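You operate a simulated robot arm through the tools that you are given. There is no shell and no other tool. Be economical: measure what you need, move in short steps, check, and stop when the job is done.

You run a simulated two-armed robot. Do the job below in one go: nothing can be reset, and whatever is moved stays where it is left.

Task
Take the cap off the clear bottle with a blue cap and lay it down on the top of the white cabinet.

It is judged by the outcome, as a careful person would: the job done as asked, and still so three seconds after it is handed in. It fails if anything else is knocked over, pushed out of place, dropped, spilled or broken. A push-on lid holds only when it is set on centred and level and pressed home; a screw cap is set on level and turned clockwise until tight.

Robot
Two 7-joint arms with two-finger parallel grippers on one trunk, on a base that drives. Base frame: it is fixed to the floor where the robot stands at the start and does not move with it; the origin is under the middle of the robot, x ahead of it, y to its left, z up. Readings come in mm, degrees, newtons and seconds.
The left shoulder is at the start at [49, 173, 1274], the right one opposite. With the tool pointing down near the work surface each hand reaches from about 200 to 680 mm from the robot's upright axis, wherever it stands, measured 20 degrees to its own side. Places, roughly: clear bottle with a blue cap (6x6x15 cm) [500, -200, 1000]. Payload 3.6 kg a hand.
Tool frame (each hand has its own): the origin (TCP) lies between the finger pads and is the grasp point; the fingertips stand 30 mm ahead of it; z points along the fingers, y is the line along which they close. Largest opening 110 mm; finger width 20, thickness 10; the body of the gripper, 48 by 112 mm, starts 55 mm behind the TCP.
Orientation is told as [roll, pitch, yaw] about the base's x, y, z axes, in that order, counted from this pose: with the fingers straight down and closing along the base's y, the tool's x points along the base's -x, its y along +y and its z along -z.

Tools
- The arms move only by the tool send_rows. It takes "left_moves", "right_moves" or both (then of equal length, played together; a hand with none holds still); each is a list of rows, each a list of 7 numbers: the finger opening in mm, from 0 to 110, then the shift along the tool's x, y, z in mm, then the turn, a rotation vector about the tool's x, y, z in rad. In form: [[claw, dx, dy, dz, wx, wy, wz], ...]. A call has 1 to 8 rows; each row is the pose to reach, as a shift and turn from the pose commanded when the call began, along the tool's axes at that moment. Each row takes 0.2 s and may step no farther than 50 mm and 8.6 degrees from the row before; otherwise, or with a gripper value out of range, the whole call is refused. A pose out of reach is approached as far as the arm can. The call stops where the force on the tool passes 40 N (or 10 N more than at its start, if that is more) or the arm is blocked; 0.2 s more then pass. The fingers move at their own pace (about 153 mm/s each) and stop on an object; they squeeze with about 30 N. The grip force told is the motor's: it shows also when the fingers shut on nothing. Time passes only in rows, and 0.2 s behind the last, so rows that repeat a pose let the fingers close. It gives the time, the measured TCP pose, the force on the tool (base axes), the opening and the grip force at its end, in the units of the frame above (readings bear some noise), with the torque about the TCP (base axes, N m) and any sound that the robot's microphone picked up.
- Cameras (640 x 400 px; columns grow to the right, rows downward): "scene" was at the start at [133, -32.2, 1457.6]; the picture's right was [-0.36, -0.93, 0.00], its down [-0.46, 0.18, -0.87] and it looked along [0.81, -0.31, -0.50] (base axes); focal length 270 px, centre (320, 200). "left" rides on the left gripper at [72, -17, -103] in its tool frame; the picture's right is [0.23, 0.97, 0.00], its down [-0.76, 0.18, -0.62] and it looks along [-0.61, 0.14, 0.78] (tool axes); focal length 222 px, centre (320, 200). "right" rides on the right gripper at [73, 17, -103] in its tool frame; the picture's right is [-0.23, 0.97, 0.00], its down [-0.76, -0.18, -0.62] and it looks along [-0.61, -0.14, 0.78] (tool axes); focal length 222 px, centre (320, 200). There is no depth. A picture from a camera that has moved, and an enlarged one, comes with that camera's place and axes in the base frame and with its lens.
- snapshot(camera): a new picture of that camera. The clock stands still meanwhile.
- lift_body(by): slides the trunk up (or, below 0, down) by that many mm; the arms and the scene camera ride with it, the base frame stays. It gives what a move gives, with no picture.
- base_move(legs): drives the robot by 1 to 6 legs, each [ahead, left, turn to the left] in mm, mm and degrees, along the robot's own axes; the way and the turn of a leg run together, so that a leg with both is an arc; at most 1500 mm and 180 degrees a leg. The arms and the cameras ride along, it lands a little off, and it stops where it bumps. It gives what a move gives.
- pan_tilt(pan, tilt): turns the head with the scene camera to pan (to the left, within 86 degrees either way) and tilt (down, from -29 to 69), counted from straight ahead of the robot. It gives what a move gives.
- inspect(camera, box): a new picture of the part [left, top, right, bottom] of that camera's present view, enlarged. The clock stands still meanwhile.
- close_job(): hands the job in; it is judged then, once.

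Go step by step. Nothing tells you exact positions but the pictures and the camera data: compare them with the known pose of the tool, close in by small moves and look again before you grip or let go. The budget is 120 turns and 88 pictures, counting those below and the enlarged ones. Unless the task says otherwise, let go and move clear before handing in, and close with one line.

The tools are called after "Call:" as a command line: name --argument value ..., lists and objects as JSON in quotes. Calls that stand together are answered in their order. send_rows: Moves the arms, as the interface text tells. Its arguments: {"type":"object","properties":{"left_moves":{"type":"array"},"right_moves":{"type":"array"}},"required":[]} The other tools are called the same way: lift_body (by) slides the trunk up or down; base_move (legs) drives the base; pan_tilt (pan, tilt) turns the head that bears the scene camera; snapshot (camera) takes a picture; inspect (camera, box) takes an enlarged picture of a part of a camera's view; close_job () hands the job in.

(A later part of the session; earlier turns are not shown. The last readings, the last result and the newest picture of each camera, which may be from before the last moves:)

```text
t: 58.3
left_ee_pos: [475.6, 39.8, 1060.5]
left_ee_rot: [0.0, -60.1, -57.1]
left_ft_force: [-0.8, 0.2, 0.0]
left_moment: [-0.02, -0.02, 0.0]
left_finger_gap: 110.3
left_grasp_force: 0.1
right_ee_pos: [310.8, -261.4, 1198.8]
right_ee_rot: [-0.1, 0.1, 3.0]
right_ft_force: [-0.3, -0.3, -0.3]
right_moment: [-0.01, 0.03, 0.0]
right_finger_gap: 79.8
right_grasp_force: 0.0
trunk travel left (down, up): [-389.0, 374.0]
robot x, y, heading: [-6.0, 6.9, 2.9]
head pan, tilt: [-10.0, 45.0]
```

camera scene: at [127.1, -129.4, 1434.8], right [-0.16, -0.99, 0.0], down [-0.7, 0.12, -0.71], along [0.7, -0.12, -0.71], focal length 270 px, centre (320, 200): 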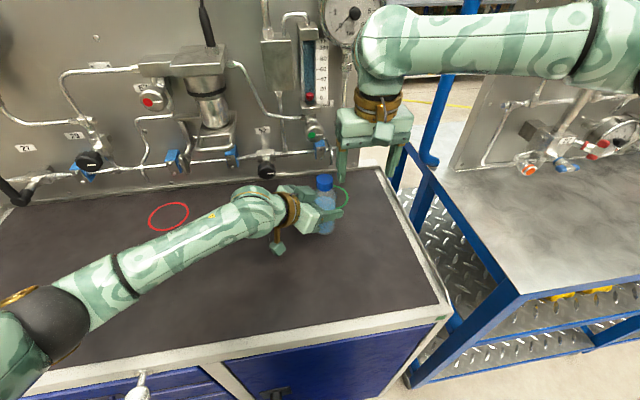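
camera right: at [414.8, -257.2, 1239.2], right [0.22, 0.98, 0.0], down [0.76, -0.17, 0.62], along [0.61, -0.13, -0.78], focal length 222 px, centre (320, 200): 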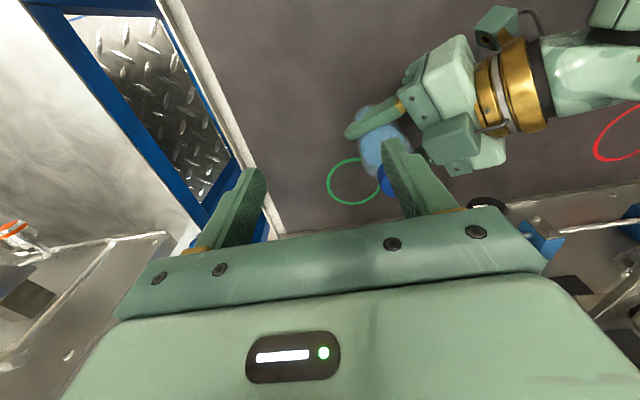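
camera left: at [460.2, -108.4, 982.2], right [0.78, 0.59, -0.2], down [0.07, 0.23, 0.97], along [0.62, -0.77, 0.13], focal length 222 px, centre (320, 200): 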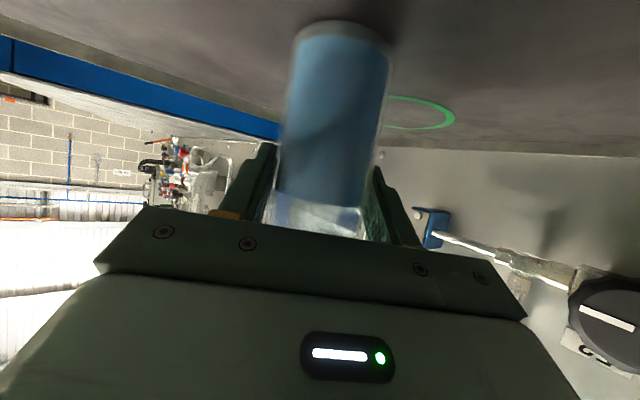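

The bottle stands upright where it was. I check the right hand's reach over the cap, and use its camera to measure the cap.

Call:
send_rows --right_moves '[[80, -38, 7, 10, 0, 0, 0], [80, -77, 13, 20, 0, 0, 0], [80, -115, 20, 30, 0, 0, 0], [80, -154, 27, 40, 0, 0, 0], [80, -192, 33, 40, 0, 0, 0], [80, -231, 40, 40, 0, 0, 0], [80, -231, 40, 40, 0, 0, 0]]'

Call:
snapshot --camera "right"

Call:
snapshot --camera "scene"

```text
t: 59.9
left_ee_pos: [476.2, 38.6, 1062.0]
left_ee_rot: [0.0, -60.0, -57.2]
left_ft_force: [0.5, -0.6, -0.2]
left_moment: [0.0, 0.02, 0.01]
left_finger_gap: 110.2
left_grasp_force: 0.0
right_ee_pos: [540.2, -209.7, 1158.2]
right_ee_rot: [0.0, -0.1, 3.0]
right_ft_force: [0.1, 0.7, -1.0]
right_moment: [-0.02, -0.05, 0.0]
right_finger_gap: 80.3
right_grasp_force: 0.0
trunk travel left (down, up): [-389.0, 374.0]
robot x, y, heading: [-6.7, 5.5, 2.8]
head pan, tilt: [-10.0, 45.0]
```

```text
56 pictures are left
camera right: at [466.5, -197.6, 1260.6], right [0.18, 0.98, 0.0], down [0.77, -0.14, 0.62], along [0.61, -0.11, -0.78], focal length 222 px, centre (320, 200)
```

right: 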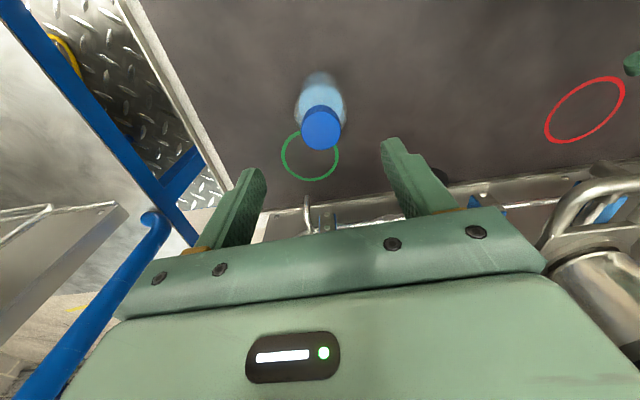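

```text
55 pictures are left
camera scene: at [122.8, 0.6, 1435.0], right [-0.12, -0.99, 0.0], down [-0.7, 0.09, -0.71], along [0.7, -0.09, -0.71], focal length 270 px, centre (320, 200)
```

scene: 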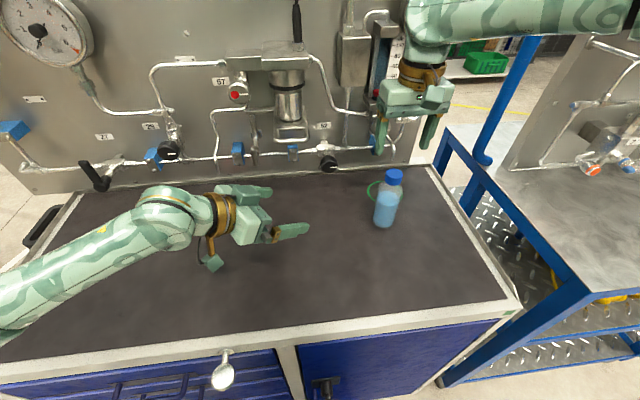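

The right hand reaches the cap here, with cap axis refined to about [534, -208] and cap top z about 1080. I bring the left hand back to its stand-off.

Call:
send_rows --left_moves '[[110, -15, -21, 29, 0, 0, 0], [110, -30, -42, 58, 0, 0, 0], [110, -45, -63, 87, 0, 0, 0], [110, -60, -84.5, 116.5, 0, 0, 0], [110, -60, -84.5, 116.5, 0, 0, 0]]'

Call:
snapshot --camera "left"

```text
t: 61.1
left_ee_pos: [475.8, -117.9, 1055.0]
left_ee_rot: [0.0, -60.0, -57.0]
left_ft_force: [0.4, -0.1, -0.6]
left_moment: [-0.05, 0.0, 0.0]
left_finger_gap: 110.1
left_grasp_force: 0.1
right_ee_pos: [539.7, -209.8, 1158.7]
right_ee_rot: [0.0, 0.1, 2.9]
right_ft_force: [-0.7, 0.5, -0.2]
right_moment: [-0.03, 0.03, -0.01]
right_finger_gap: 79.7
right_grasp_force: 0.0
trunk travel left (down, up): [-389.0, 374.0]
robot x, y, heading: [-5.9, 5.7, 3.0]
head pan, tilt: [-10.0, 45.0]
```

```text
54 pictures are left
camera left: at [393.3, -21.6, 1043.0], right [0.75, 0.63, -0.2], down [0.06, 0.23, 0.97], along [0.65, -0.75, 0.13], focal length 222 px, centre (320, 200)
```

left: 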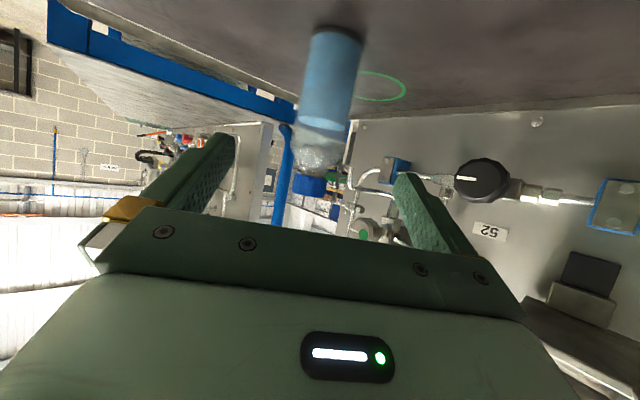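

By the earlier nudge and the scene view, the approach line now runs through the bottle axis. I advance and close slowly, watching the cap for any shift.

Call:
send_rows --left_moves '[[110, 0, 0, 30, 0, 0, 0], [110, 0, 0, 60, 0, 0, 0], [110, 0, 0, 90, 0, 0, 0], [110, 0, 0, 115, 0, 0, 0], [110, 0, 0, 125, 0, 0, 0], [90, 0, 0, 125, 0, 0, 0], [70, 0, 0, 125, 0, 0, 0], [64, 0, 0, 125, 0, 0, 0]]'

Call:
inspect --camera "scene" --box '[310, 150, 470, 250]'

Call:
snapshot --camera "left"

```text
t: 62.9
left_ee_pos: [534.6, -208.8, 993.0]
left_ee_rot: [-0.1, -60.0, -57.0]
left_ft_force: [0.0, 0.3, 0.1]
left_moment: [0.01, 0.01, 0.01]
left_finger_gap: 64.1
left_grasp_force: 0.0
right_ee_pos: [539.8, -208.8, 1157.4]
right_ee_rot: [0.0, 0.1, 3.0]
right_ft_force: [0.6, 0.8, 0.3]
right_moment: [0.01, 0.01, -0.02]
right_finger_gap: 80.1
right_grasp_force: 0.0
trunk travel left (down, up): [-389.0, 374.0]
robot x, y, heading: [-6.0, 5.5, 2.8]
head pan, tilt: [-10.0, 45.0]
```

```text
4.00 times, centred on (390, 200) of scene
camera zoom: at [124.1, 0.5, 1434.8], right [-0.12, -0.99, 0.0], down [-0.7, 0.09, -0.71], along [0.7, -0.09, -0.71], focal length 1081 px, centre (40, 200)
```

zoom: 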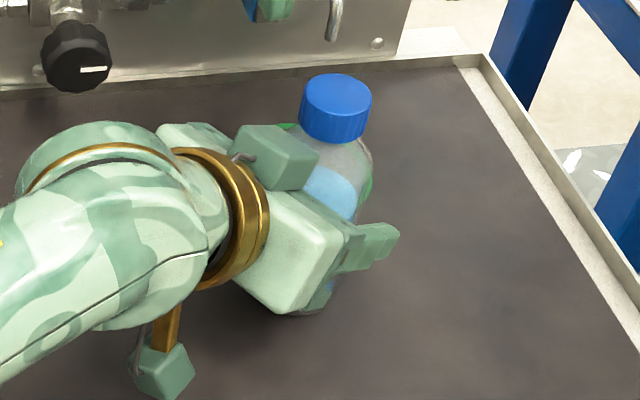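

```text
52 pictures are left
camera left: at [452.3, -112.4, 980.7], right [0.76, 0.63, -0.2], down [0.06, 0.23, 0.97], along [0.65, -0.75, 0.13], focal length 222 px, centre (320, 200)
```

left: 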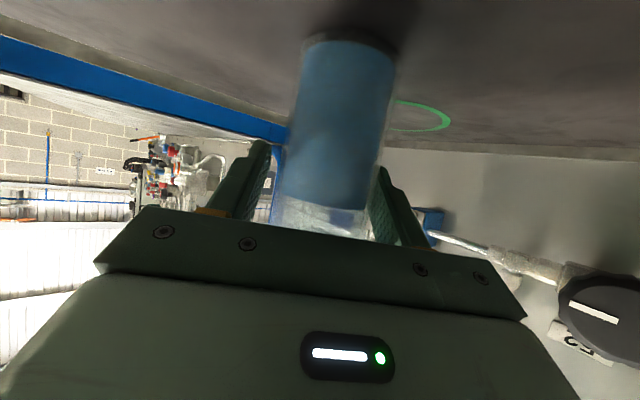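

The bottle sits slightly nearer the +y pad, so I shift 3 mm that way and close.

Call:
send_rows --left_moves '[[64, 0, 3, 0, 0, 0, 0], [60, 0, 3, 0, 0, 0, 0], [55, 0, 3, 0, 0, 0, 0], [45, 0, 3, 0, 0, 0, 0], [40, 0, 3, 0, 0, 0, 0]]'

Call:
inspect --camera "scene" --box '[310, 150, 470, 250]'

Call:
snapshot --camera "right"

```text
t: 64.1
left_ee_pos: [538.1, -205.9, 992.2]
left_ee_rot: [0.0, -60.0, -57.0]
left_ft_force: [-0.5, 0.2, 0.3]
left_moment: [-0.07, 0.01, 0.0]
left_finger_gap: 54.4
left_grasp_force: 29.4
right_ee_pos: [539.6, -210.4, 1158.5]
right_ee_rot: [0.2, 0.1, 3.0]
right_ft_force: [-1.0, 0.5, 0.2]
right_moment: [-0.04, 0.0, -0.02]
right_finger_gap: 80.0
right_grasp_force: 0.0
trunk travel left (down, up): [-389.0, 374.0]
robot x, y, heading: [-7.8, 4.6, 3.0]
head pan, tilt: [-10.0, 45.0]
```

```text
4.00 times, centred on (390, 200) of scene
camera zoom: at [124.0, 0.4, 1434.8], right [-0.12, -0.99, 0.0], down [-0.7, 0.09, -0.71], along [0.7, -0.09, -0.71], focal length 1081 px, centre (40, 200)
```

zoom: 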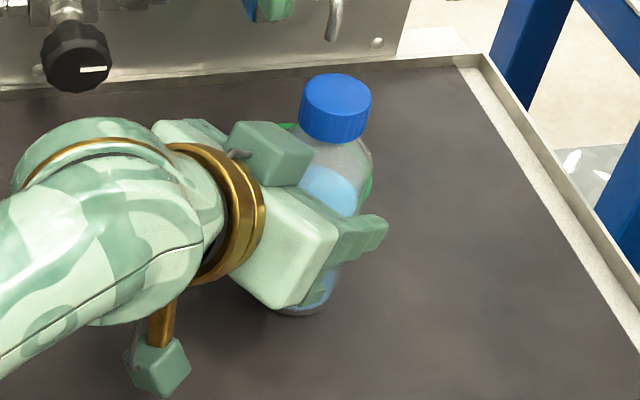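

```text
50 pictures are left
camera right: at [467.3, -197.9, 1260.0], right [0.18, 0.98, 0.0], down [0.77, -0.14, 0.62], along [0.61, -0.11, -0.78], focal length 222 px, centre (320, 200)
```

right: 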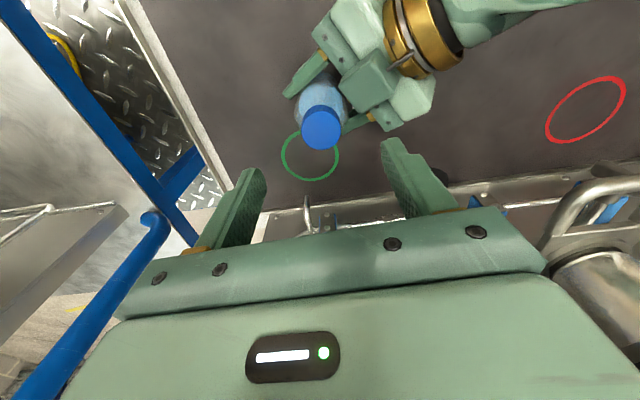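

The cap did not move and the bottle is held. The right hand needs about 6–7 mm along its +x, so I correct that and descend partway with a narrower opening.

Call:
send_rows --right_moves '[[56, 6.5, 1, 0, 0, 0, 0], [56, 6.5, 1, 22, 0, 0, 0], [56, 6.5, 1, 43, 0, 0, 0], [56, 6.5, 1, 43, 0, 0, 0]]'

Call:
snapshot --camera "right"

Call:
inspect --camera "scene" --box '[310, 100, 470, 200]'

```text
t: 65.1
left_ee_pos: [537.6, -206.5, 992.8]
left_ee_rot: [0.0, -60.1, -57.0]
left_ft_force: [-1.4, 1.3, 0.3]
left_moment: [0.04, 0.1, -0.01]
left_finger_gap: 54.2
left_grasp_force: 29.7
right_ee_pos: [533.2, -208.2, 1115.1]
right_ee_rot: [0.0, 0.1, 3.0]
right_ft_force: [0.1, -0.9, 0.0]
right_moment: [-0.03, -0.02, 0.02]
right_finger_gap: 56.0
right_grasp_force: 0.0
trunk travel left (down, up): [-389.0, 374.0]
robot x, y, heading: [-7.4, 7.2, 3.0]
head pan, tilt: [-10.0, 45.0]
```

```text
49 pictures are left
camera right: at [460.9, -195.7, 1217.8], right [0.18, 0.98, 0.0], down [0.77, -0.14, 0.62], along [0.61, -0.11, -0.78], focal length 222 px, centre (320, 200)
```

right: 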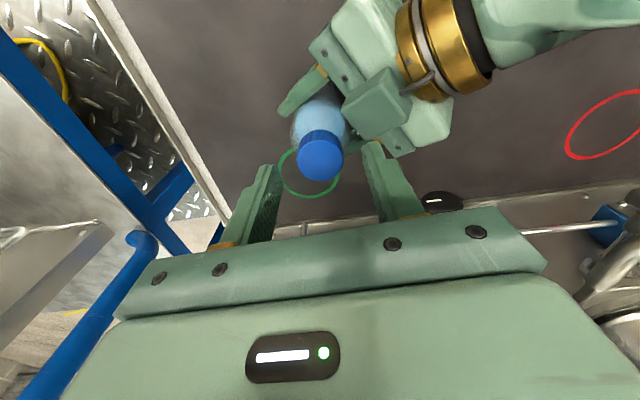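

```text
4.00 times, centred on (390, 150) of scene
camera zoom: at [123.8, 0.6, 1434.8], right [-0.12, -0.99, 0.0], down [-0.7, 0.09, -0.71], along [0.7, -0.09, -0.71], focal length 1081 px, centre (40, 400)
```

zoom: 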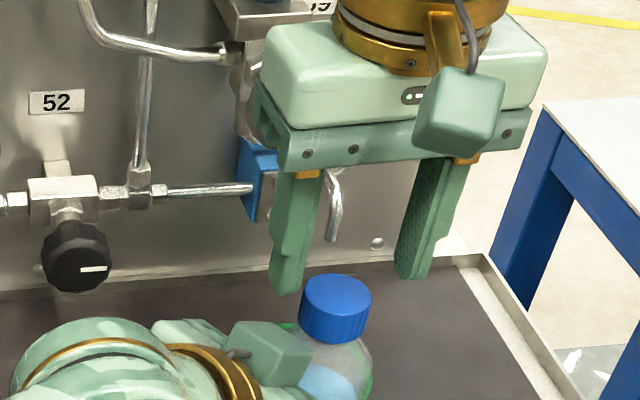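

The cap is centred between the right fingers in the hand camera. I descend 23 mm more and then close gently on the cap.

Call:
send_rows --right_moves '[[56, 1.5, 0, 8, 0, 0, 0], [56, 1.5, 0, 16, 0, 0, 0], [56, 1.5, 0, 23, 0, 0, 0], [56, 1.5, 0, 23, 0, 0, 0]]'

Call:
snapshot --camera "right"

Call:
inspect --camera "scene" --box '[310, 120, 470, 220]'

```text
t: 66.1
left_ee_pos: [537.9, -206.2, 991.9]
left_ee_rot: [0.1, -60.0, -56.9]
left_ft_force: [11.1, -3.9, -12.6]
left_moment: [-1.67, -0.38, -0.15]
left_finger_gap: 54.8
left_grasp_force: 29.6
right_ee_pos: [531.0, -209.0, 1095.2]
right_ee_rot: [0.2, -0.4, 3.0]
right_ft_force: [-6.8, -0.6, 35.7]
right_moment: [1.34, 0.6, 0.25]
right_finger_gap: 55.6
right_grasp_force: 0.0
trunk travel left (down, up): [-389.0, 374.0]
robot x, y, heading: [-4.1, 7.2, 2.9]
head pan, tilt: [-10.0, 45.0]
```

```text
47 pictures are left
camera right: at [458.4, -196.3, 1197.6], right [0.18, 0.98, 0.01], down [0.77, -0.14, 0.63], along [0.62, -0.11, -0.78], focal length 222 px, centre (320, 200)
```

right: 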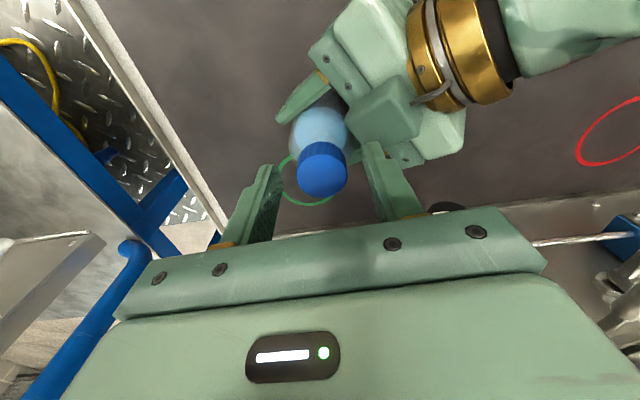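

```text
4.00 times, centred on (390, 170) of scene
camera zoom: at [122.8, 0.2, 1435.2], right [-0.12, -0.99, 0.0], down [-0.7, 0.09, -0.71], along [0.7, -0.09, -0.71], focal length 1081 px, centre (40, 320)
```

zoom: 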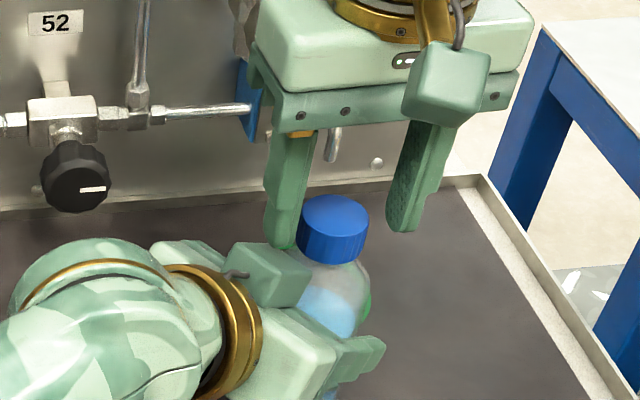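

One right finger touched a box on top of the left gripper, so I back off upward at once. I will turn the right hand so its fingers straddle the cap clear of that box.

Call:
send_rows --right_moves '[[56, 0, 0, -10, 0, 0, 0], [56, 0, 0, -25, 0, 0, 0], [56, 0, 0, -40, 0, 0, 0], [56, 0, 0, -40, 0, 0, 0]]'

Call:
send_rows --right_moves '[[56, 0, 0, 0, 0, 0, 0.145], [56, 0, 0, 0, 0, 0, 0.29], [56, 0, 0, 0, 0, 0, 0.435], [56, 0, 0, 0, 0, 0, 0.58], [56, 0, 0, 0, 0, 0, 0.725]]'

Call:
send_rows --right_moves '[[56, 0, 0, 0, 0, 0, 0.145], [56, 0, 0, 0, 0, 0, 0.29], [56, 0, 0, 0, 0, 0, 0.435], [56, 0, 0, 0, 0, 0, 0.58], [56, 0, 0, 0, 0, 0, 0.725]]'

Call:
snapshot --camera "right"

Call:
inspect --camera "scene" --box '[310, 100, 470, 200]'

```text
t: 67.1
left_ee_pos: [538.6, -206.8, 992.6]
left_ee_rot: [-0.1, -60.0, -57.0]
left_ft_force: [1.4, -0.2, 0.7]
left_moment: [0.03, 0.0, 0.01]
left_finger_gap: 54.9
left_grasp_force: 30.6
right_ee_pos: [530.2, -210.2, 1132.1]
right_ee_rot: [0.2, 0.1, 3.0]
right_ft_force: [-0.7, -0.7, 0.7]
right_moment: [-0.01, -0.01, 0.04]
right_finger_gap: 55.9
right_grasp_force: 0.0
trunk travel left (down, up): [-389.0, 374.0]
robot x, y, heading: [-4.8, 6.1, 2.9]
head pan, tilt: [-10.0, 45.0]
```

```text
t: 68.3
left_ee_pos: [538.7, -207.7, 992.2]
left_ee_rot: [0.0, -59.9, -57.0]
left_ft_force: [-0.2, 0.3, -0.1]
left_moment: [0.0, -0.02, 0.0]
left_finger_gap: 54.6
left_grasp_force: 30.2
right_ee_pos: [531.9, -209.3, 1134.0]
right_ee_rot: [0.0, 0.1, -38.6]
right_ft_force: [-0.4, -0.2, -0.3]
right_moment: [-0.04, 0.0, 0.01]
right_finger_gap: 56.2
right_grasp_force: 0.0
trunk travel left (down, up): [-389.0, 374.0]
robot x, y, heading: [-1.1, 10.0, 3.0]
head pan, tilt: [-10.0, 45.0]
```

```text
t: 69.5
left_ee_pos: [538.4, -206.6, 993.0]
left_ee_rot: [0.0, -59.9, -57.0]
left_ft_force: [-0.9, 0.2, -0.5]
left_moment: [-0.03, 0.01, 0.0]
left_finger_gap: 54.8
left_grasp_force: 29.8
right_ee_pos: [532.4, -210.0, 1134.9]
right_ee_rot: [-0.2, 0.1, -80.3]
right_ft_force: [0.0, -0.7, -0.5]
right_moment: [-0.02, -0.05, -0.01]
right_finger_gap: 56.0
right_grasp_force: 0.1
trunk travel left (down, up): [-389.0, 374.0]
robot x, y, heading: [-4.7, 8.1, 2.9]
head pan, tilt: [-10.0, 45.0]
```

```text
45 pictures are left
camera right: at [536.9, -135.5, 1235.0], right [1.0, -0.06, 0.0], down [-0.04, -0.78, 0.62], along [-0.04, -0.62, -0.78], focal length 222 px, centre (320, 200)
```

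right: 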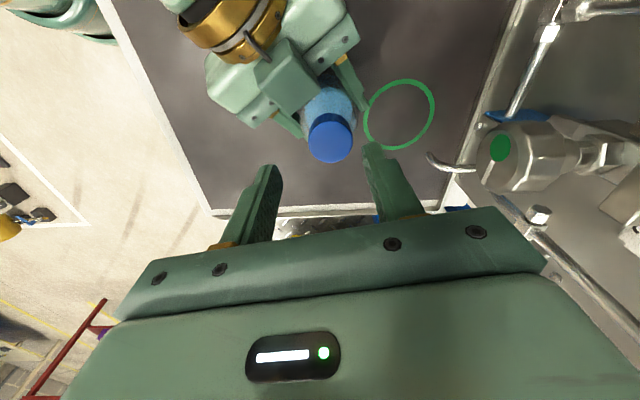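

```text
4.00 times, centred on (390, 150) of scene
camera zoom: at [124.3, 0.4, 1434.8], right [-0.12, -0.99, 0.0], down [-0.7, 0.09, -0.71], along [0.7, -0.09, -0.71], focal length 1081 px, centre (40, 400)
```

zoom: 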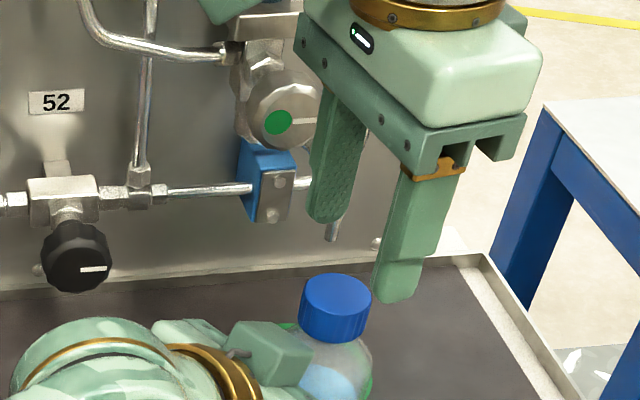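

Cross-checking the two hand yaws against the other cameras puts the cap at about [540, -210] with its top near z 1074. I shift 8 mm along the tool's y and descend.

Call:
send_rows --right_moves '[[56, 0, 8, 0, 0, 0, 0], [56, 0, 8, 15, 0, 0, 0], [56, 0, 8, 30, 0, 0, 0], [56, 0, 8, 40, 0, 0, 0], [56, 0, 8, 40, 0, 0, 0]]'

Call:
snapshot --camera "right"

Call:
inspect --camera "scene" --box '[310, 120, 470, 220]'

```text
t: 70.7
left_ee_pos: [537.6, -206.0, 992.8]
left_ee_rot: [0.1, -60.0, -56.9]
left_ft_force: [0.4, -1.5, 0.2]
left_moment: [-0.01, 0.01, 0.02]
left_finger_gap: 54.7
left_grasp_force: 30.6
right_ee_pos: [540.4, -207.3, 1092.2]
right_ee_rot: [-0.1, 0.0, -80.0]
right_ft_force: [0.2, -0.5, 0.5]
right_moment: [-0.02, 0.03, 0.01]
right_finger_gap: 56.1
right_grasp_force: 0.1
trunk travel left (down, up): [-389.0, 374.0]
robot x, y, heading: [-5.7, 7.4, 2.8]
head pan, tilt: [-10.0, 45.0]
```

```text
43 pictures are left
camera right: at [544.6, -134.0, 1194.7], right [1.0, -0.06, 0.0], down [-0.04, -0.78, 0.62], along [-0.04, -0.62, -0.78], focal length 222 px, centre (320, 200)
```

right: 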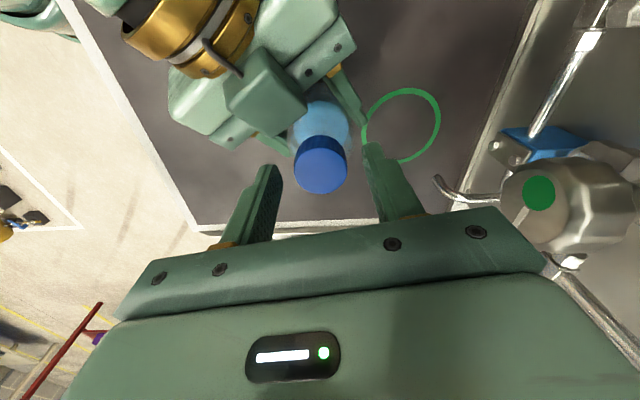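

```text
4.00 times, centred on (390, 170) of scene
camera zoom: at [124.3, 0.4, 1434.8], right [-0.12, -0.99, 0.0], down [-0.7, 0.09, -0.71], along [0.7, -0.09, -0.71], focal length 1081 px, centre (40, 320)
```

zoom: 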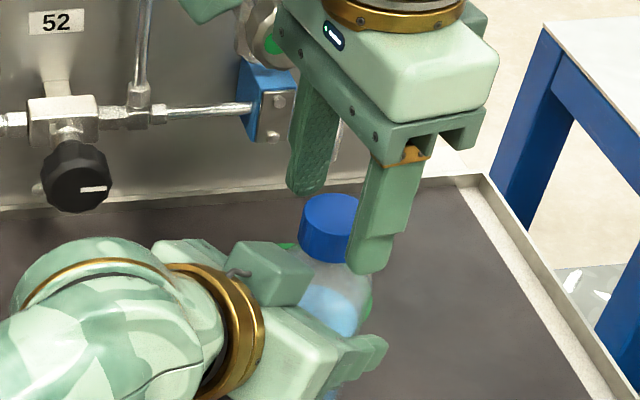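

The fingers straddle the cap well. I make a last 3 mm correction, go 5 mm lower and close on the cap.

Call:
send_rows --right_moves '[[56, 3, 0, 3, 0, 0, 0], [56, 3, 0, 5, 0, 0, 0], [46, 3, 0, 5, 0, 0, 0], [38, 3, 0, 5, 0, 0, 0], [30, 3, 0, 5, 0, 0, 0], [24, 3, 0, 5, 0, 0, 0]]'

Call:
inspect --camera "scene" --box '[310, 120, 470, 220]'

```text
t: 72.1
left_ee_pos: [538.2, -208.0, 993.0]
left_ee_rot: [0.0, -60.1, -57.0]
left_ft_force: [-5.2, 0.6, 0.5]
left_moment: [-0.05, -0.26, 0.01]
left_finger_gap: 54.4
left_grasp_force: 30.2
right_ee_pos: [539.1, -204.6, 1088.5]
right_ee_rot: [0.0, 0.1, -80.2]
right_ft_force: [4.4, -1.0, 0.4]
right_moment: [-0.04, -0.15, 0.01]
right_finger_gap: 32.4
right_grasp_force: 30.0
trunk travel left (down, up): [-389.0, 374.0]
robot x, y, heading: [-2.5, 4.7, 3.5]
head pan, tilt: [-10.0, 45.0]
```

```text
4.00 times, centred on (390, 170) of scene
camera zoom: at [124.3, 0.4, 1434.8], right [-0.12, -0.99, 0.0], down [-0.7, 0.09, -0.71], along [0.7, -0.09, -0.71], focal length 1081 px, centre (40, 320)
```

zoom: 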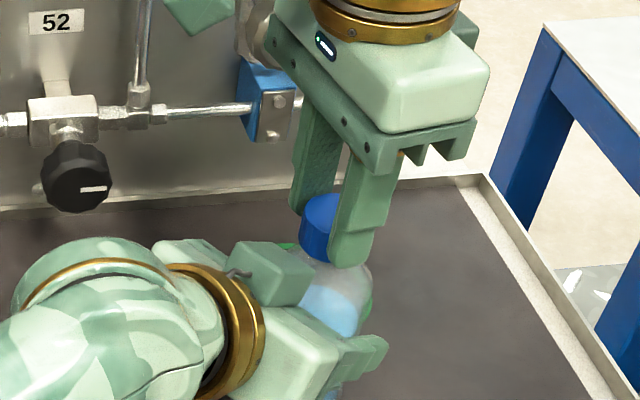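

The cap is gripped (32 mm). I turn it counter-clockwise, watching the torque.

Call:
send_rows --right_moves '[[24, 0, 0, 0, 0, 0, -0.14], [24, 0, 0, 0, 0, 0, -0.28], [24, 0, 0, -0.2, 0, 0, -0.42], [24, 0, 0, -0.3, 0, 0, -0.56], [24, 0, 0, -0.4, 0, 0, -0.7], [24, 0, 0, -0.5, 0, 0, -0.84], [24, 0, 0, -0.6, 0, 0, -0.98], [24, 0, 0, -0.7, 0, 0, -1.12]]'

Call:
inspect --camera "scene" --box '[310, 120, 470, 220]'

```text
t: 73.9
left_ee_pos: [540.6, -205.8, 993.2]
left_ee_rot: [0.1, -59.9, -57.0]
left_ft_force: [25.3, 7.1, -0.4]
left_moment: [-0.54, 0.64, -0.01]
left_finger_gap: 55.0
left_grasp_force: 29.8
right_ee_pos: [537.5, -205.9, 1087.7]
right_ee_rot: [-0.1, 0.2, -15.7]
right_ft_force: [-22.1, -8.1, 6.2]
right_moment: [-0.26, 1.15, -0.1]
right_finger_gap: 31.9
right_grasp_force: 30.1
trunk travel left (down, up): [-389.0, 374.0]
robot x, y, heading: [-2.5, 7.6, 3.0]
head pan, tilt: [-10.0, 45.0]
```

```text
4.00 times, centred on (390, 170) of scene
camera zoom: at [124.3, 0.3, 1434.8], right [-0.12, -0.99, 0.0], down [-0.7, 0.09, -0.71], along [0.7, -0.09, -0.71], focal length 1081 px, centre (40, 320)
```

zoom: 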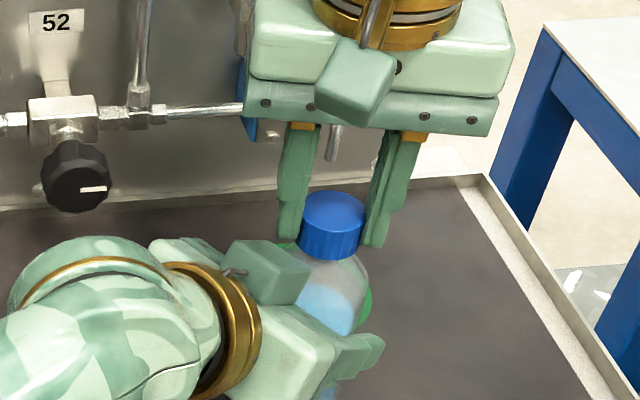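

The cap turned, but the hand sits about 4 mm off the cap axis, which gave side force. I open slightly, lift clear, turn back and re-centre before the next turn.

Call:
send_rows --right_moves '[[36, 0, 0, 0, 0, 0, 0], [43, 0, 0, 0, 0, 0, 0], [43, 0, 0, 0, 0, 0, 0], [43, 0, 0, -15, 0, 0, 0], [43, 0, 0, -40, 0, 0, 0]]'

Call:
send_rows --right_moves '[[46, 0, 0, 0, 0, 0, 0.14], [46, 0, 0, 0, 0, 0, 0.28], [46, 0, 0, 0, 0, 0, 0.42], [46, 0, 0, 0, 0, 0, 0.56], [46, 0, 0, 0, 0, 0, 0.7], [46, 0, 0, 0, 0, 0, 0.84], [46, 0, 0, 0, 0, 0, 0.98], [46, 0, 0, 0, 0, 0, 1.12]]'

Call:
inspect --camera "scene" --box '[310, 100, 470, 200]'

```text
t: 75.1
left_ee_pos: [537.4, -207.6, 992.4]
left_ee_rot: [0.0, -60.0, -56.9]
left_ft_force: [-0.8, 0.9, -0.1]
left_moment: [0.01, -0.03, -0.03]
left_finger_gap: 54.9
left_grasp_force: 30.1
right_ee_pos: [538.3, -203.3, 1128.6]
right_ee_rot: [-0.1, 0.1, -15.9]
right_ft_force: [-1.0, 0.3, -0.9]
right_moment: [0.01, 0.04, -0.01]
right_finger_gap: 43.3
right_grasp_force: 0.0
trunk travel left (down, up): [-389.0, 374.0]
robot x, y, heading: [-8.1, 8.0, 2.7]
head pan, tilt: [-10.0, 45.0]
```

```text
t: 76.9
left_ee_pos: [537.4, -206.1, 992.3]
left_ee_rot: [0.1, -60.0, -57.1]
left_ft_force: [0.0, -0.1, -0.5]
left_moment: [-0.02, -0.01, 0.0]
left_finger_gap: 54.5
left_grasp_force: 29.7
right_ee_pos: [538.1, -204.7, 1129.6]
right_ee_rot: [0.0, 0.1, -80.3]
right_ft_force: [-0.2, 0.1, -0.1]
right_moment: [-0.02, 0.0, -0.01]
right_finger_gap: 46.2
right_grasp_force: 0.0
trunk travel left (down, up): [-389.0, 374.0]
robot x, y, heading: [-8.0, 5.6, 2.9]
head pan, tilt: [-10.0, 45.0]
```

```text
4.00 times, centred on (390, 150) of scene
camera zoom: at [124.4, 0.4, 1434.8], right [-0.12, -0.99, 0.0], down [-0.7, 0.09, -0.71], along [0.7, -0.09, -0.71], focal length 1081 px, centre (40, 400)
```

zoom: 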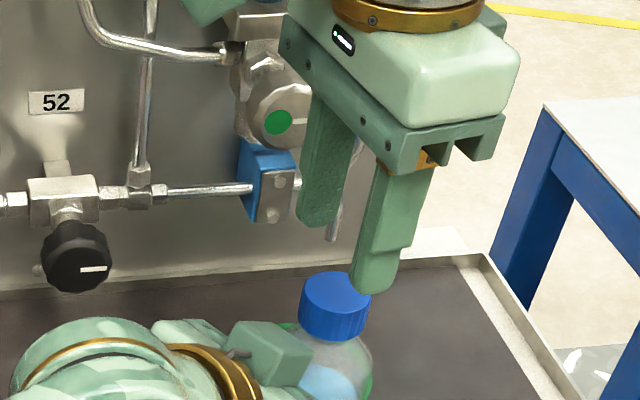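

I re-centre to about [540, -209], descend, grip and turn again.

Call:
send_rows --right_moves '[[46, -4.6, 1.3, 0, 0, 0, 0], [46, -4.6, 1.3, 20, 0, 0, 0], [46, -4.6, 1.3, 35, 0, 0, 0], [46, -4.6, 1.3, 41, 0, 0, 0], [38, -4.6, 1.3, 41, 0, 0, 0], [30, -4.6, 1.3, 41, 0, 0, 0], [24, -4.6, 1.3, 41, 0, 0, 0]]'

Call:
send_rows --right_moves '[[24, 0, 0, 0, 0, 0, -0.14], [24, 0, 0, 0, 0, 0, -0.28], [24, 0, 0, -0.2, 0, 0, -0.42], [24, 0, 0, -0.3, 0, 0, -0.56], [24, 0, 0, -0.4, 0, 0, -0.7], [24, 0, 0, -0.5, 0, 0, -0.84], [24, 0, 0, -0.6, 0, 0, -0.98], [24, 0, 0, -0.7, 0, 0, -1.12]]'

Call:
inspect --camera "scene" --box '[310, 120, 470, 220]'

```text
t: 78.5
left_ee_pos: [538.5, -206.7, 993.2]
left_ee_rot: [0.0, -60.0, -57.0]
left_ft_force: [3.4, -0.9, -0.6]
left_moment: [-0.03, 0.28, 0.0]
left_finger_gap: 54.8
left_grasp_force: 30.0
right_ee_pos: [540.5, -209.6, 1087.6]
right_ee_rot: [-0.1, 0.1, -80.0]
right_ft_force: [-2.7, 0.8, 0.3]
right_moment: [0.02, 0.07, 0.0]
right_finger_gap: 32.7
right_grasp_force: 29.1
trunk travel left (down, up): [-389.0, 374.0]
robot x, y, heading: [-6.0, 7.4, 2.9]
head pan, tilt: [-10.0, 45.0]
```

```text
t: 80.3
left_ee_pos: [538.0, -206.1, 992.4]
left_ee_rot: [0.0, -59.9, -57.0]
left_ft_force: [7.5, 0.6, -1.0]
left_moment: [-0.09, 0.33, 0.03]
left_finger_gap: 54.8
left_grasp_force: 29.7
right_ee_pos: [540.5, -208.9, 1088.1]
right_ee_rot: [0.0, 0.1, -15.7]
right_ft_force: [-7.5, -1.1, 1.4]
right_moment: [0.02, 0.36, -0.02]
right_finger_gap: 32.6
right_grasp_force: 29.6
trunk travel left (down, up): [-389.0, 374.0]
robot x, y, heading: [-1.2, 5.6, 2.9]
head pan, tilt: [-10.0, 45.0]
```

```text
4.00 times, centred on (390, 170) of scene
camera zoom: at [124.3, 0.4, 1434.8], right [-0.12, -0.99, 0.0], down [-0.7, 0.09, -0.71], along [0.7, -0.09, -0.71], focal length 1081 px, centre (40, 320)
```

zoom: 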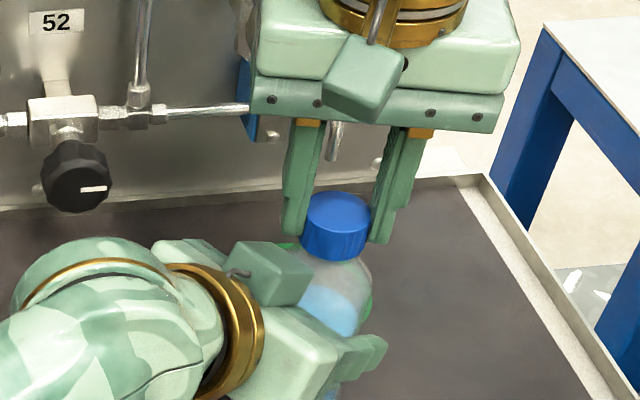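

Forces are low now. I probe with a small lift to see whether the cap is already free.

Call:
send_rows --right_moves '[[24, 0, 0, -1, 0, 0, 0], [24, 0, 0, -2, 0, 0, 0], [24, 0, 0, -3, 0, 0, 0]]'

```text
t: 81.1
left_ee_pos: [538.8, -206.9, 994.2]
left_ee_rot: [0.0, -60.1, -57.1]
left_ft_force: [5.3, 2.8, 7.4]
left_moment: [-0.07, 0.44, 0.01]
left_finger_gap: 54.7
left_grasp_force: 29.6
right_ee_pos: [540.6, -209.4, 1091.0]
right_ee_rot: [0.0, 0.2, -15.9]
right_ft_force: [-5.6, -3.2, -9.3]
right_moment: [-0.14, 0.13, 0.05]
right_finger_gap: 32.6
right_grasp_force: 30.1
trunk travel left (down, up): [-389.0, 374.0]
robot x, y, heading: [-9.6, 8.6, 2.9]
head pan, tilt: [-10.0, 45.0]
```

It still pulls (about 9 N), so it is still threaded. I relax and repeat the regrip-and-turn cycle.

Call:
send_rows --right_moves '[[24, 0, 0, 2.5, 0, 0, 0], [36, 0, 0, 2.5, 0, 0, 0], [43, 0, 0, 2.5, 0, 0, 0], [43, 0, 0, 2.5, 0, 0, 0], [43, 0, 0, -15, 0, 0, 0], [43, 0, 0, -38, 0, 0, 0]]'

Call:
send_rows --right_moves '[[46, 0, 0, 0, 0, 0, 0.145], [46, 0, 0, 0, 0, 0, 0.29], [46, 0, 0, 0, 0, 0, 0.435], [46, 0, 0, 0, 0, 0, 0.58], [46, 0, 0, 0, 0, 0, 0.725], [46, 0, 0, 0, 0, 0, 0.87], [46, 0, 0, 0, 0, 0, 1.0], [46, 0, 0, 0, 0, 0, 1.12]]'

Call:
send_rows --right_moves '[[46, 0, 0, 20, 0, 0, 0], [46, 0, 0, 33, 0, 0, 0], [46, 0, 0, 39, 0, 0, 0], [38, 0, 0, 39, 0, 0, 0], [30, 0, 0, 39, 0, 0, 0], [24, 0, 0, 39, 0, 0, 0]]'

Call:
send_rows --right_moves '[[24, 0, 0, 0, 0, 0, -0.14], [24, 0, 0, -0.1, 0, 0, -0.28], [24, 0, 0, -0.2, 0, 0, -0.42], [24, 0, 0, -0.3, 0, 0, -0.56], [24, 0, 0, -0.4, 0, 0, -0.7], [24, 0, 0, -0.5, 0, 0, -0.84], [24, 0, 0, -0.6, 0, 0, -0.98], [24, 0, 0, -0.7, 0, 0, -1.12]]'

Call:
send_rows --right_moves '[[24, 0, 0, -1, 0, 0, 0], [24, 0, 0, -2, 0, 0, 0], [24, 0, 0, -3, 0, 0, 0]]'

Call:
inspect --camera "scene" --box '[310, 120, 470, 220]'

```text
t: 82.5
left_ee_pos: [537.4, -206.1, 991.4]
left_ee_rot: [0.0, -59.8, -57.0]
left_ft_force: [0.0, 0.4, -0.7]
left_moment: [0.01, 0.03, -0.01]
left_finger_gap: 54.7
left_grasp_force: 29.9
right_ee_pos: [541.5, -209.7, 1129.5]
right_ee_rot: [0.1, 0.2, -15.9]
right_ft_force: [-0.3, -0.3, 0.2]
right_moment: [0.0, 0.03, 0.01]
right_finger_gap: 43.2
right_grasp_force: 0.1
trunk travel left (down, up): [-389.0, 374.0]
robot x, y, heading: [-7.4, 5.6, 2.8]
head pan, tilt: [-10.0, 45.0]
```

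```text
t: 84.3
left_ee_pos: [538.2, -207.0, 993.8]
left_ee_rot: [0.0, -60.0, -57.0]
left_ft_force: [-0.2, -0.2, 0.3]
left_moment: [-0.02, 0.01, 0.02]
left_finger_gap: 54.6
left_grasp_force: 30.5
right_ee_pos: [540.7, -208.9, 1129.1]
right_ee_rot: [0.0, 0.1, -80.2]
right_ft_force: [0.7, 0.7, -0.1]
right_moment: [0.01, 0.05, 0.02]
right_finger_gap: 46.1
right_grasp_force: 0.1
trunk travel left (down, up): [-389.0, 374.0]
robot x, y, heading: [-8.0, 10.2, 2.9]
head pan, tilt: [-10.0, 45.0]
```

```text
t: 85.7
left_ee_pos: [537.9, -207.1, 992.6]
left_ee_rot: [-0.1, -60.0, -56.9]
left_ft_force: [5.5, -0.9, -0.6]
left_moment: [0.08, 0.37, 0.0]
left_finger_gap: 54.7
left_grasp_force: 30.1
right_ee_pos: [540.3, -209.4, 1089.8]
right_ee_rot: [-0.1, 0.1, -80.0]
right_ft_force: [-5.6, 0.7, 0.1]
right_moment: [0.05, 0.16, 0.0]
right_finger_gap: 32.7
right_grasp_force: 29.7
trunk travel left (down, up): [-389.0, 374.0]
robot x, y, heading: [-4.7, 13.5, 2.8]
head pan, tilt: [-10.0, 45.0]
```

```text
t: 87.5
left_ee_pos: [538.6, -206.1, 992.9]
left_ee_rot: [-0.1, -59.9, -57.0]
left_ft_force: [7.6, 6.9, -0.3]
left_moment: [-0.48, 0.45, 0.02]
left_finger_gap: 54.9
left_grasp_force: 30.0
right_ee_pos: [540.3, -209.0, 1091.8]
right_ee_rot: [0.0, 0.1, -15.7]
right_ft_force: [-7.1, -7.6, 0.4]
right_moment: [-0.2, 0.27, -0.02]
right_finger_gap: 32.8
right_grasp_force: 30.5
trunk travel left (down, up): [-389.0, 374.0]
robot x, y, heading: [-4.9, 7.3, 2.9]
head pan, tilt: [-10.0, 45.0]
```

```text
t: 88.3
left_ee_pos: [538.8, -207.5, 993.8]
left_ee_rot: [0.0, -60.1, -57.0]
left_ft_force: [3.6, 8.3, 6.6]
left_moment: [-0.49, 0.41, 0.03]
left_finger_gap: 54.7
left_grasp_force: 29.7
right_ee_pos: [541.2, -210.7, 1093.7]
right_ee_rot: [0.1, 0.2, -15.9]
right_ft_force: [-3.5, -8.4, -8.9]
right_moment: [-0.3, -0.04, -0.02]
right_finger_gap: 32.9
right_grasp_force: 30.0
trunk travel left (down, up): [-389.0, 374.0]
robot x, y, heading: [-1.1, 5.6, 3.0]
head pan, tilt: [-10.0, 45.0]
```

```text
4.00 times, centred on (390, 170) of scene
camera zoom: at [124.3, 0.4, 1434.8], right [-0.12, -0.99, 0.0], down [-0.7, 0.09, -0.71], along [0.7, -0.09, -0.71], focal length 1081 px, centre (40, 320)
```

zoom: 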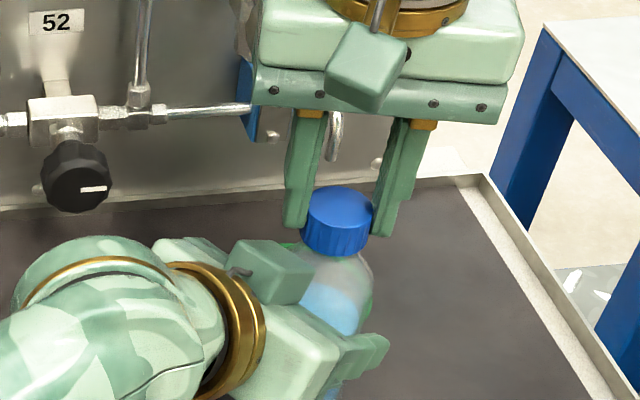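

The cap has risen slightly; it needs more turns. I repeat the cycle with a 1 mm centring correction.

Call:
send_rows --right_moves '[[24, 0, 0, 2.5, 0, 0, 0], [36, 0, 0, 2.5, 0, 0, 0], [43, 0, 0, 2.5, 0, 0, 0], [43, 0, 0, 2.5, 0, 0, 0], [43, 0, 0, -15, 0, 0, 0], [43, 0, 0, -38, 0, 0, 0]]'

Call:
send_rows --right_moves '[[46, 0, 0, 0, 0, 0, 0.145], [46, 0, 0, 0, 0, 0, 0.29], [46, 0, 0, 0, 0, 0, 0.435], [46, 0, 0, 0, 0, 0, 0.58], [46, 0, 0, 0, 0, 0, 0.725], [46, 0, 0, 0, 0, 0, 0.87], [46, 0, 0, 0, 0, 0, 1.0], [46, 0, 0, 0, 0, 0, 1.12]]'

Call:
send_rows --right_moves '[[46, -0.8, -1.2, 20, 0, 0, 0], [46, -0.8, -1.2, 33, 0, 0, 0], [46, -0.8, -1.2, 39, 0, 0, 0], [38, -0.8, -1.2, 39, 0, 0, 0], [30, -0.8, -1.2, 39, 0, 0, 0], [24, -0.8, -1.2, 39, 0, 0, 0]]'

Call:
send_rows --right_moves '[[24, 0, 0, 0, 0, 0, -0.14], [24, 0, 0, -0.1, 0, 0, -0.28], [24, 0, 0, -0.2, 0, 0, -0.42], [24, 0, 0, -0.3, 0, 0, -0.56], [24, 0, 0, -0.4, 0, 0, -0.7], [24, 0, 0, -0.5, 0, 0, -0.84], [24, 0, 0, -0.6, 0, 0, -0.98], [24, 0, 0, -0.7, 0, 0, -1.12]]'

Call:
send_rows --right_moves '[[24, 0, 0, -1, 0, 0, 0], [24, 0, 0, -2, 0, 0, 0], [24, 0, 0, -3, 0, 0, 0]]'

Call:
inspect --camera "scene" --box '[310, 120, 470, 220]'

```text
t: 89.7
left_ee_pos: [537.7, -206.4, 992.5]
left_ee_rot: [0.0, -60.0, -57.0]
left_ft_force: [0.2, -0.4, -0.7]
left_moment: [0.01, 0.01, 0.02]
left_finger_gap: 54.7
left_grasp_force: 29.8
right_ee_pos: [539.9, -209.5, 1132.2]
right_ee_rot: [0.0, 0.2, -15.8]
right_ft_force: [0.0, 0.5, 0.2]
right_moment: [-0.01, 0.0, 0.01]
right_finger_gap: 43.0
right_grasp_force: 0.0
trunk travel left (down, up): [-389.0, 374.0]
robot x, y, heading: [-5.0, 7.9, 3.2]
head pan, tilt: [-10.0, 45.0]
```

```text
t: 91.5
left_ee_pos: [537.4, -207.0, 993.1]
left_ee_rot: [0.0, -60.1, -57.0]
left_ft_force: [-0.5, 0.9, 0.3]
left_moment: [0.0, 0.02, -0.01]
left_finger_gap: 54.9
left_grasp_force: 29.5
right_ee_pos: [541.0, -208.8, 1133.6]
right_ee_rot: [-0.2, 0.2, -80.1]
right_ft_force: [0.0, 0.1, 0.2]
right_moment: [0.02, -0.02, 0.04]
right_finger_gap: 45.9
right_grasp_force: 0.1
trunk travel left (down, up): [-389.0, 374.0]
robot x, y, heading: [-2.9, 7.7, 3.1]
head pan, tilt: [-10.0, 45.0]
```

```text
t: 92.9
left_ee_pos: [538.0, -207.5, 993.3]
left_ee_rot: [0.0, -60.0, -57.0]
left_ft_force: [0.1, 0.1, 0.4]
left_moment: [-0.05, 0.04, 0.02]
left_finger_gap: 54.7
left_grasp_force: 30.1
right_ee_pos: [540.7, -209.6, 1093.4]
right_ee_rot: [-0.1, 0.1, -80.0]
right_ft_force: [0.0, -0.6, 0.3]
right_moment: [0.01, -0.04, 0.01]
right_finger_gap: 32.7
right_grasp_force: 29.8
trunk travel left (down, up): [-389.0, 374.0]
robot x, y, heading: [-7.0, 7.5, 2.8]
head pan, tilt: [-10.0, 45.0]
```

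```text
t: 94.7
left_ee_pos: [538.8, -208.0, 993.2]
left_ee_rot: [-0.1, -60.0, -57.0]
left_ft_force: [5.4, -8.3, -0.7]
left_moment: [0.43, 0.3, -0.02]
left_finger_gap: 54.4
left_grasp_force: 30.1
right_ee_pos: [539.2, -208.6, 1094.2]
right_ee_rot: [0.1, 0.2, -15.7]
right_ft_force: [-5.7, 7.8, -0.6]
right_moment: [0.43, 0.27, -0.02]
right_finger_gap: 32.9
right_grasp_force: 29.8
trunk travel left (down, up): [-389.0, 374.0]
robot x, y, heading: [-5.0, 6.3, 2.9]
head pan, tilt: [-10.0, 45.0]
```

```text
t: 95.5
left_ee_pos: [538.3, -208.1, 994.9]
left_ee_rot: [0.0, -60.2, -57.1]
left_ft_force: [-0.7, -4.2, 8.9]
left_moment: [0.24, 0.0, -0.03]
left_finger_gap: 54.8
left_grasp_force: 29.5
right_ee_pos: [540.7, -211.5, 1096.8]
right_ee_rot: [0.0, 0.1, -15.9]
right_ft_force: [0.4, 3.8, -10.4]
right_moment: [0.18, -0.04, 0.05]
right_finger_gap: 32.4
right_grasp_force: 30.2
trunk travel left (down, up): [-389.0, 374.0]
robot x, y, heading: [-5.1, 4.9, 2.8]
head pan, tilt: [-10.0, 45.0]
```

```text
4.00 times, centred on (390, 170) of scene
camera zoom: at [124.3, 0.4, 1434.8], right [-0.12, -0.99, 0.0], down [-0.7, 0.09, -0.71], along [0.7, -0.09, -0.71], focal length 1081 px, centre (40, 320)
```

zoom: 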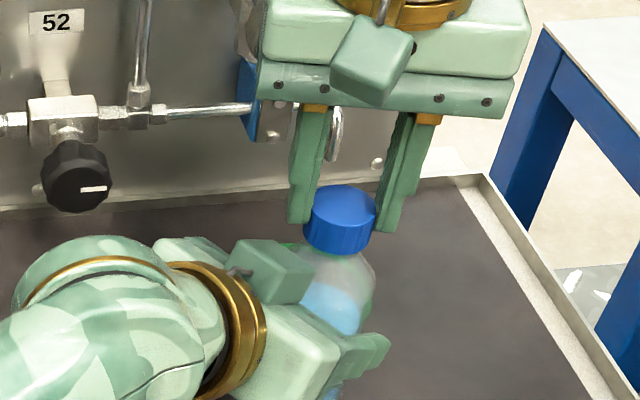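

No slip alarm, but the probe shows it is still threaded and my grip has crept up the cap. I do two more cycles with a 4 mm lower grip.

Call:
send_rows --right_moves '[[24, 0, 0, 2.5, 0, 0, 0], [36, 0, 0, 2.5, 0, 0, 0], [43, 0, 0, 2.5, 0, 0, 0], [43, 0, 0, 2.5, 0, 0, 0], [43, 0, 0, -15, 0, 0, 0], [43, 0, 0, -38, 0, 0, 0]]'

Call:
send_rows --right_moves '[[46, 0, 0, 0, 0, 0, 0.145], [46, 0, 0, 0, 0, 0, 0.29], [46, 0, 0, 0, 0, 0, 0.435], [46, 0, 0, 0, 0, 0, 0.58], [46, 0, 0, 0, 0, 0, 0.725], [46, 0, 0, 0, 0, 0, 0.87], [46, 0, 0, 0, 0, 0, 1.0], [46, 0, 0, 0, 0, 0, 1.12]]'

Call:
send_rows --right_moves '[[46, 0, 0, 20, 0, 0, 0], [46, 0, 0, 36, 0, 0, 0], [46, 0, 0, 45, 0, 0, 0], [38, 0, 0, 45, 0, 0, 0], [30, 0, 0, 45, 0, 0, 0], [24, 0, 0, 45, 0, 0, 0]]'

Call:
send_rows --right_moves '[[24, 0, 0, 0, 0, 0, -0.14], [24, 0, 0, -0.1, 0, 0, -0.28], [24, 0, 0, -0.2, 0, 0, -0.42], [24, 0, 0, -0.3, 0, 0, -0.56], [24, 0, 0, -0.4, 0, 0, -0.7], [24, 0, 0, -0.5, 0, 0, -0.84], [24, 0, 0, -0.6, 0, 0, -0.98], [24, 0, 0, -0.7, 0, 0, -1.12]]'

Call:
inspect --camera "scene" --box '[350, 150, 430, 200]'

```text
t: 96.9
left_ee_pos: [538.7, -208.2, 992.2]
left_ee_rot: [0.0, -59.8, -57.0]
left_ft_force: [0.3, -0.8, 1.3]
left_moment: [-0.11, 0.07, -0.03]
left_finger_gap: 54.8
left_grasp_force: 30.2
right_ee_pos: [539.2, -209.2, 1135.0]
right_ee_rot: [0.1, 0.0, -15.9]
right_ft_force: [-0.3, -1.2, 0.1]
right_moment: [0.01, -0.03, -0.01]
right_finger_gap: 42.6
right_grasp_force: 0.1
trunk travel left (down, up): [-389.0, 374.0]
robot x, y, heading: [-6.9, 8.9, 2.9]
head pan, tilt: [-10.0, 45.0]
```

```text
t: 98.7
left_ee_pos: [537.5, -206.9, 993.0]
left_ee_rot: [0.0, -60.0, -57.1]
left_ft_force: [-1.4, 0.5, 0.0]
left_moment: [0.05, 0.01, 0.01]
left_finger_gap: 54.9
left_grasp_force: 30.5
right_ee_pos: [539.9, -210.6, 1135.9]
right_ee_rot: [0.1, 0.2, -80.2]
right_ft_force: [0.4, 0.6, 0.0]
right_moment: [0.03, -0.01, -0.03]
right_finger_gap: 46.3
right_grasp_force: 0.1
trunk travel left (down, up): [-389.0, 374.0]
robot x, y, heading: [-5.2, 10.5, 2.7]
head pan, tilt: [-10.0, 45.0]
```

```text
t: 100.1
left_ee_pos: [538.0, -207.4, 992.3]
left_ee_rot: [0.0, -60.0, -57.1]
left_ft_force: [-7.6, 2.0, -0.1]
left_moment: [-0.06, -0.49, -0.04]
left_finger_gap: 54.5
left_grasp_force: 30.1
right_ee_pos: [539.4, -210.7, 1089.1]
right_ee_rot: [-0.1, 0.1, -80.1]
right_ft_force: [6.8, -1.9, -0.6]
right_moment: [-0.03, -0.24, 0.01]
right_finger_gap: 32.7
right_grasp_force: 30.1
trunk travel left (down, up): [-389.0, 374.0]
robot x, y, heading: [-4.8, 10.9, 2.9]
head pan, tilt: [-10.0, 45.0]
```

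```text
t: 101.9
left_ee_pos: [538.8, -206.4, 992.4]
left_ee_rot: [0.0, -60.0, -57.0]
left_ft_force: [-0.3, 0.4, 0.2]
left_moment: [0.02, 0.01, -0.07]
left_finger_gap: 54.8
left_grasp_force: 30.1
right_ee_pos: [539.1, -209.7, 1089.8]
right_ee_rot: [0.0, 0.0, -15.8]
right_ft_force: [-0.4, -0.3, -0.1]
right_moment: [-0.01, 0.02, -0.01]
right_finger_gap: 32.9
right_grasp_force: 30.3
trunk travel left (down, up): [-389.0, 374.0]
robot x, y, heading: [-5.4, 5.9, 3.2]
head pan, tilt: [-10.0, 45.0]
```

```text
8.00 times, centred on (390, 175) of scene
camera zoom: at [124.4, 0.4, 1434.8], right [-0.12, -0.99, 0.0], down [-0.7, 0.09, -0.71], along [0.7, -0.09, -0.71], focal length 2163 px, centre (-240, 400)
```

zoom: 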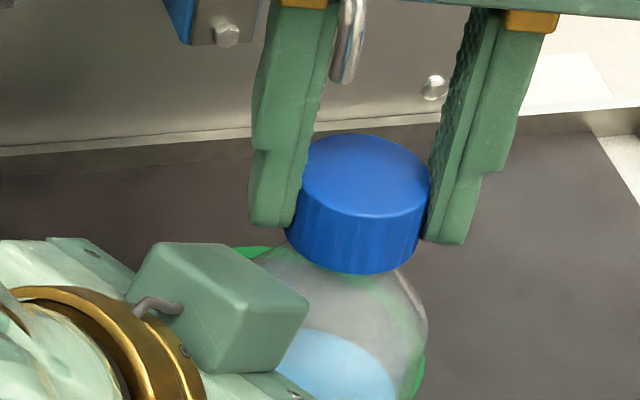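

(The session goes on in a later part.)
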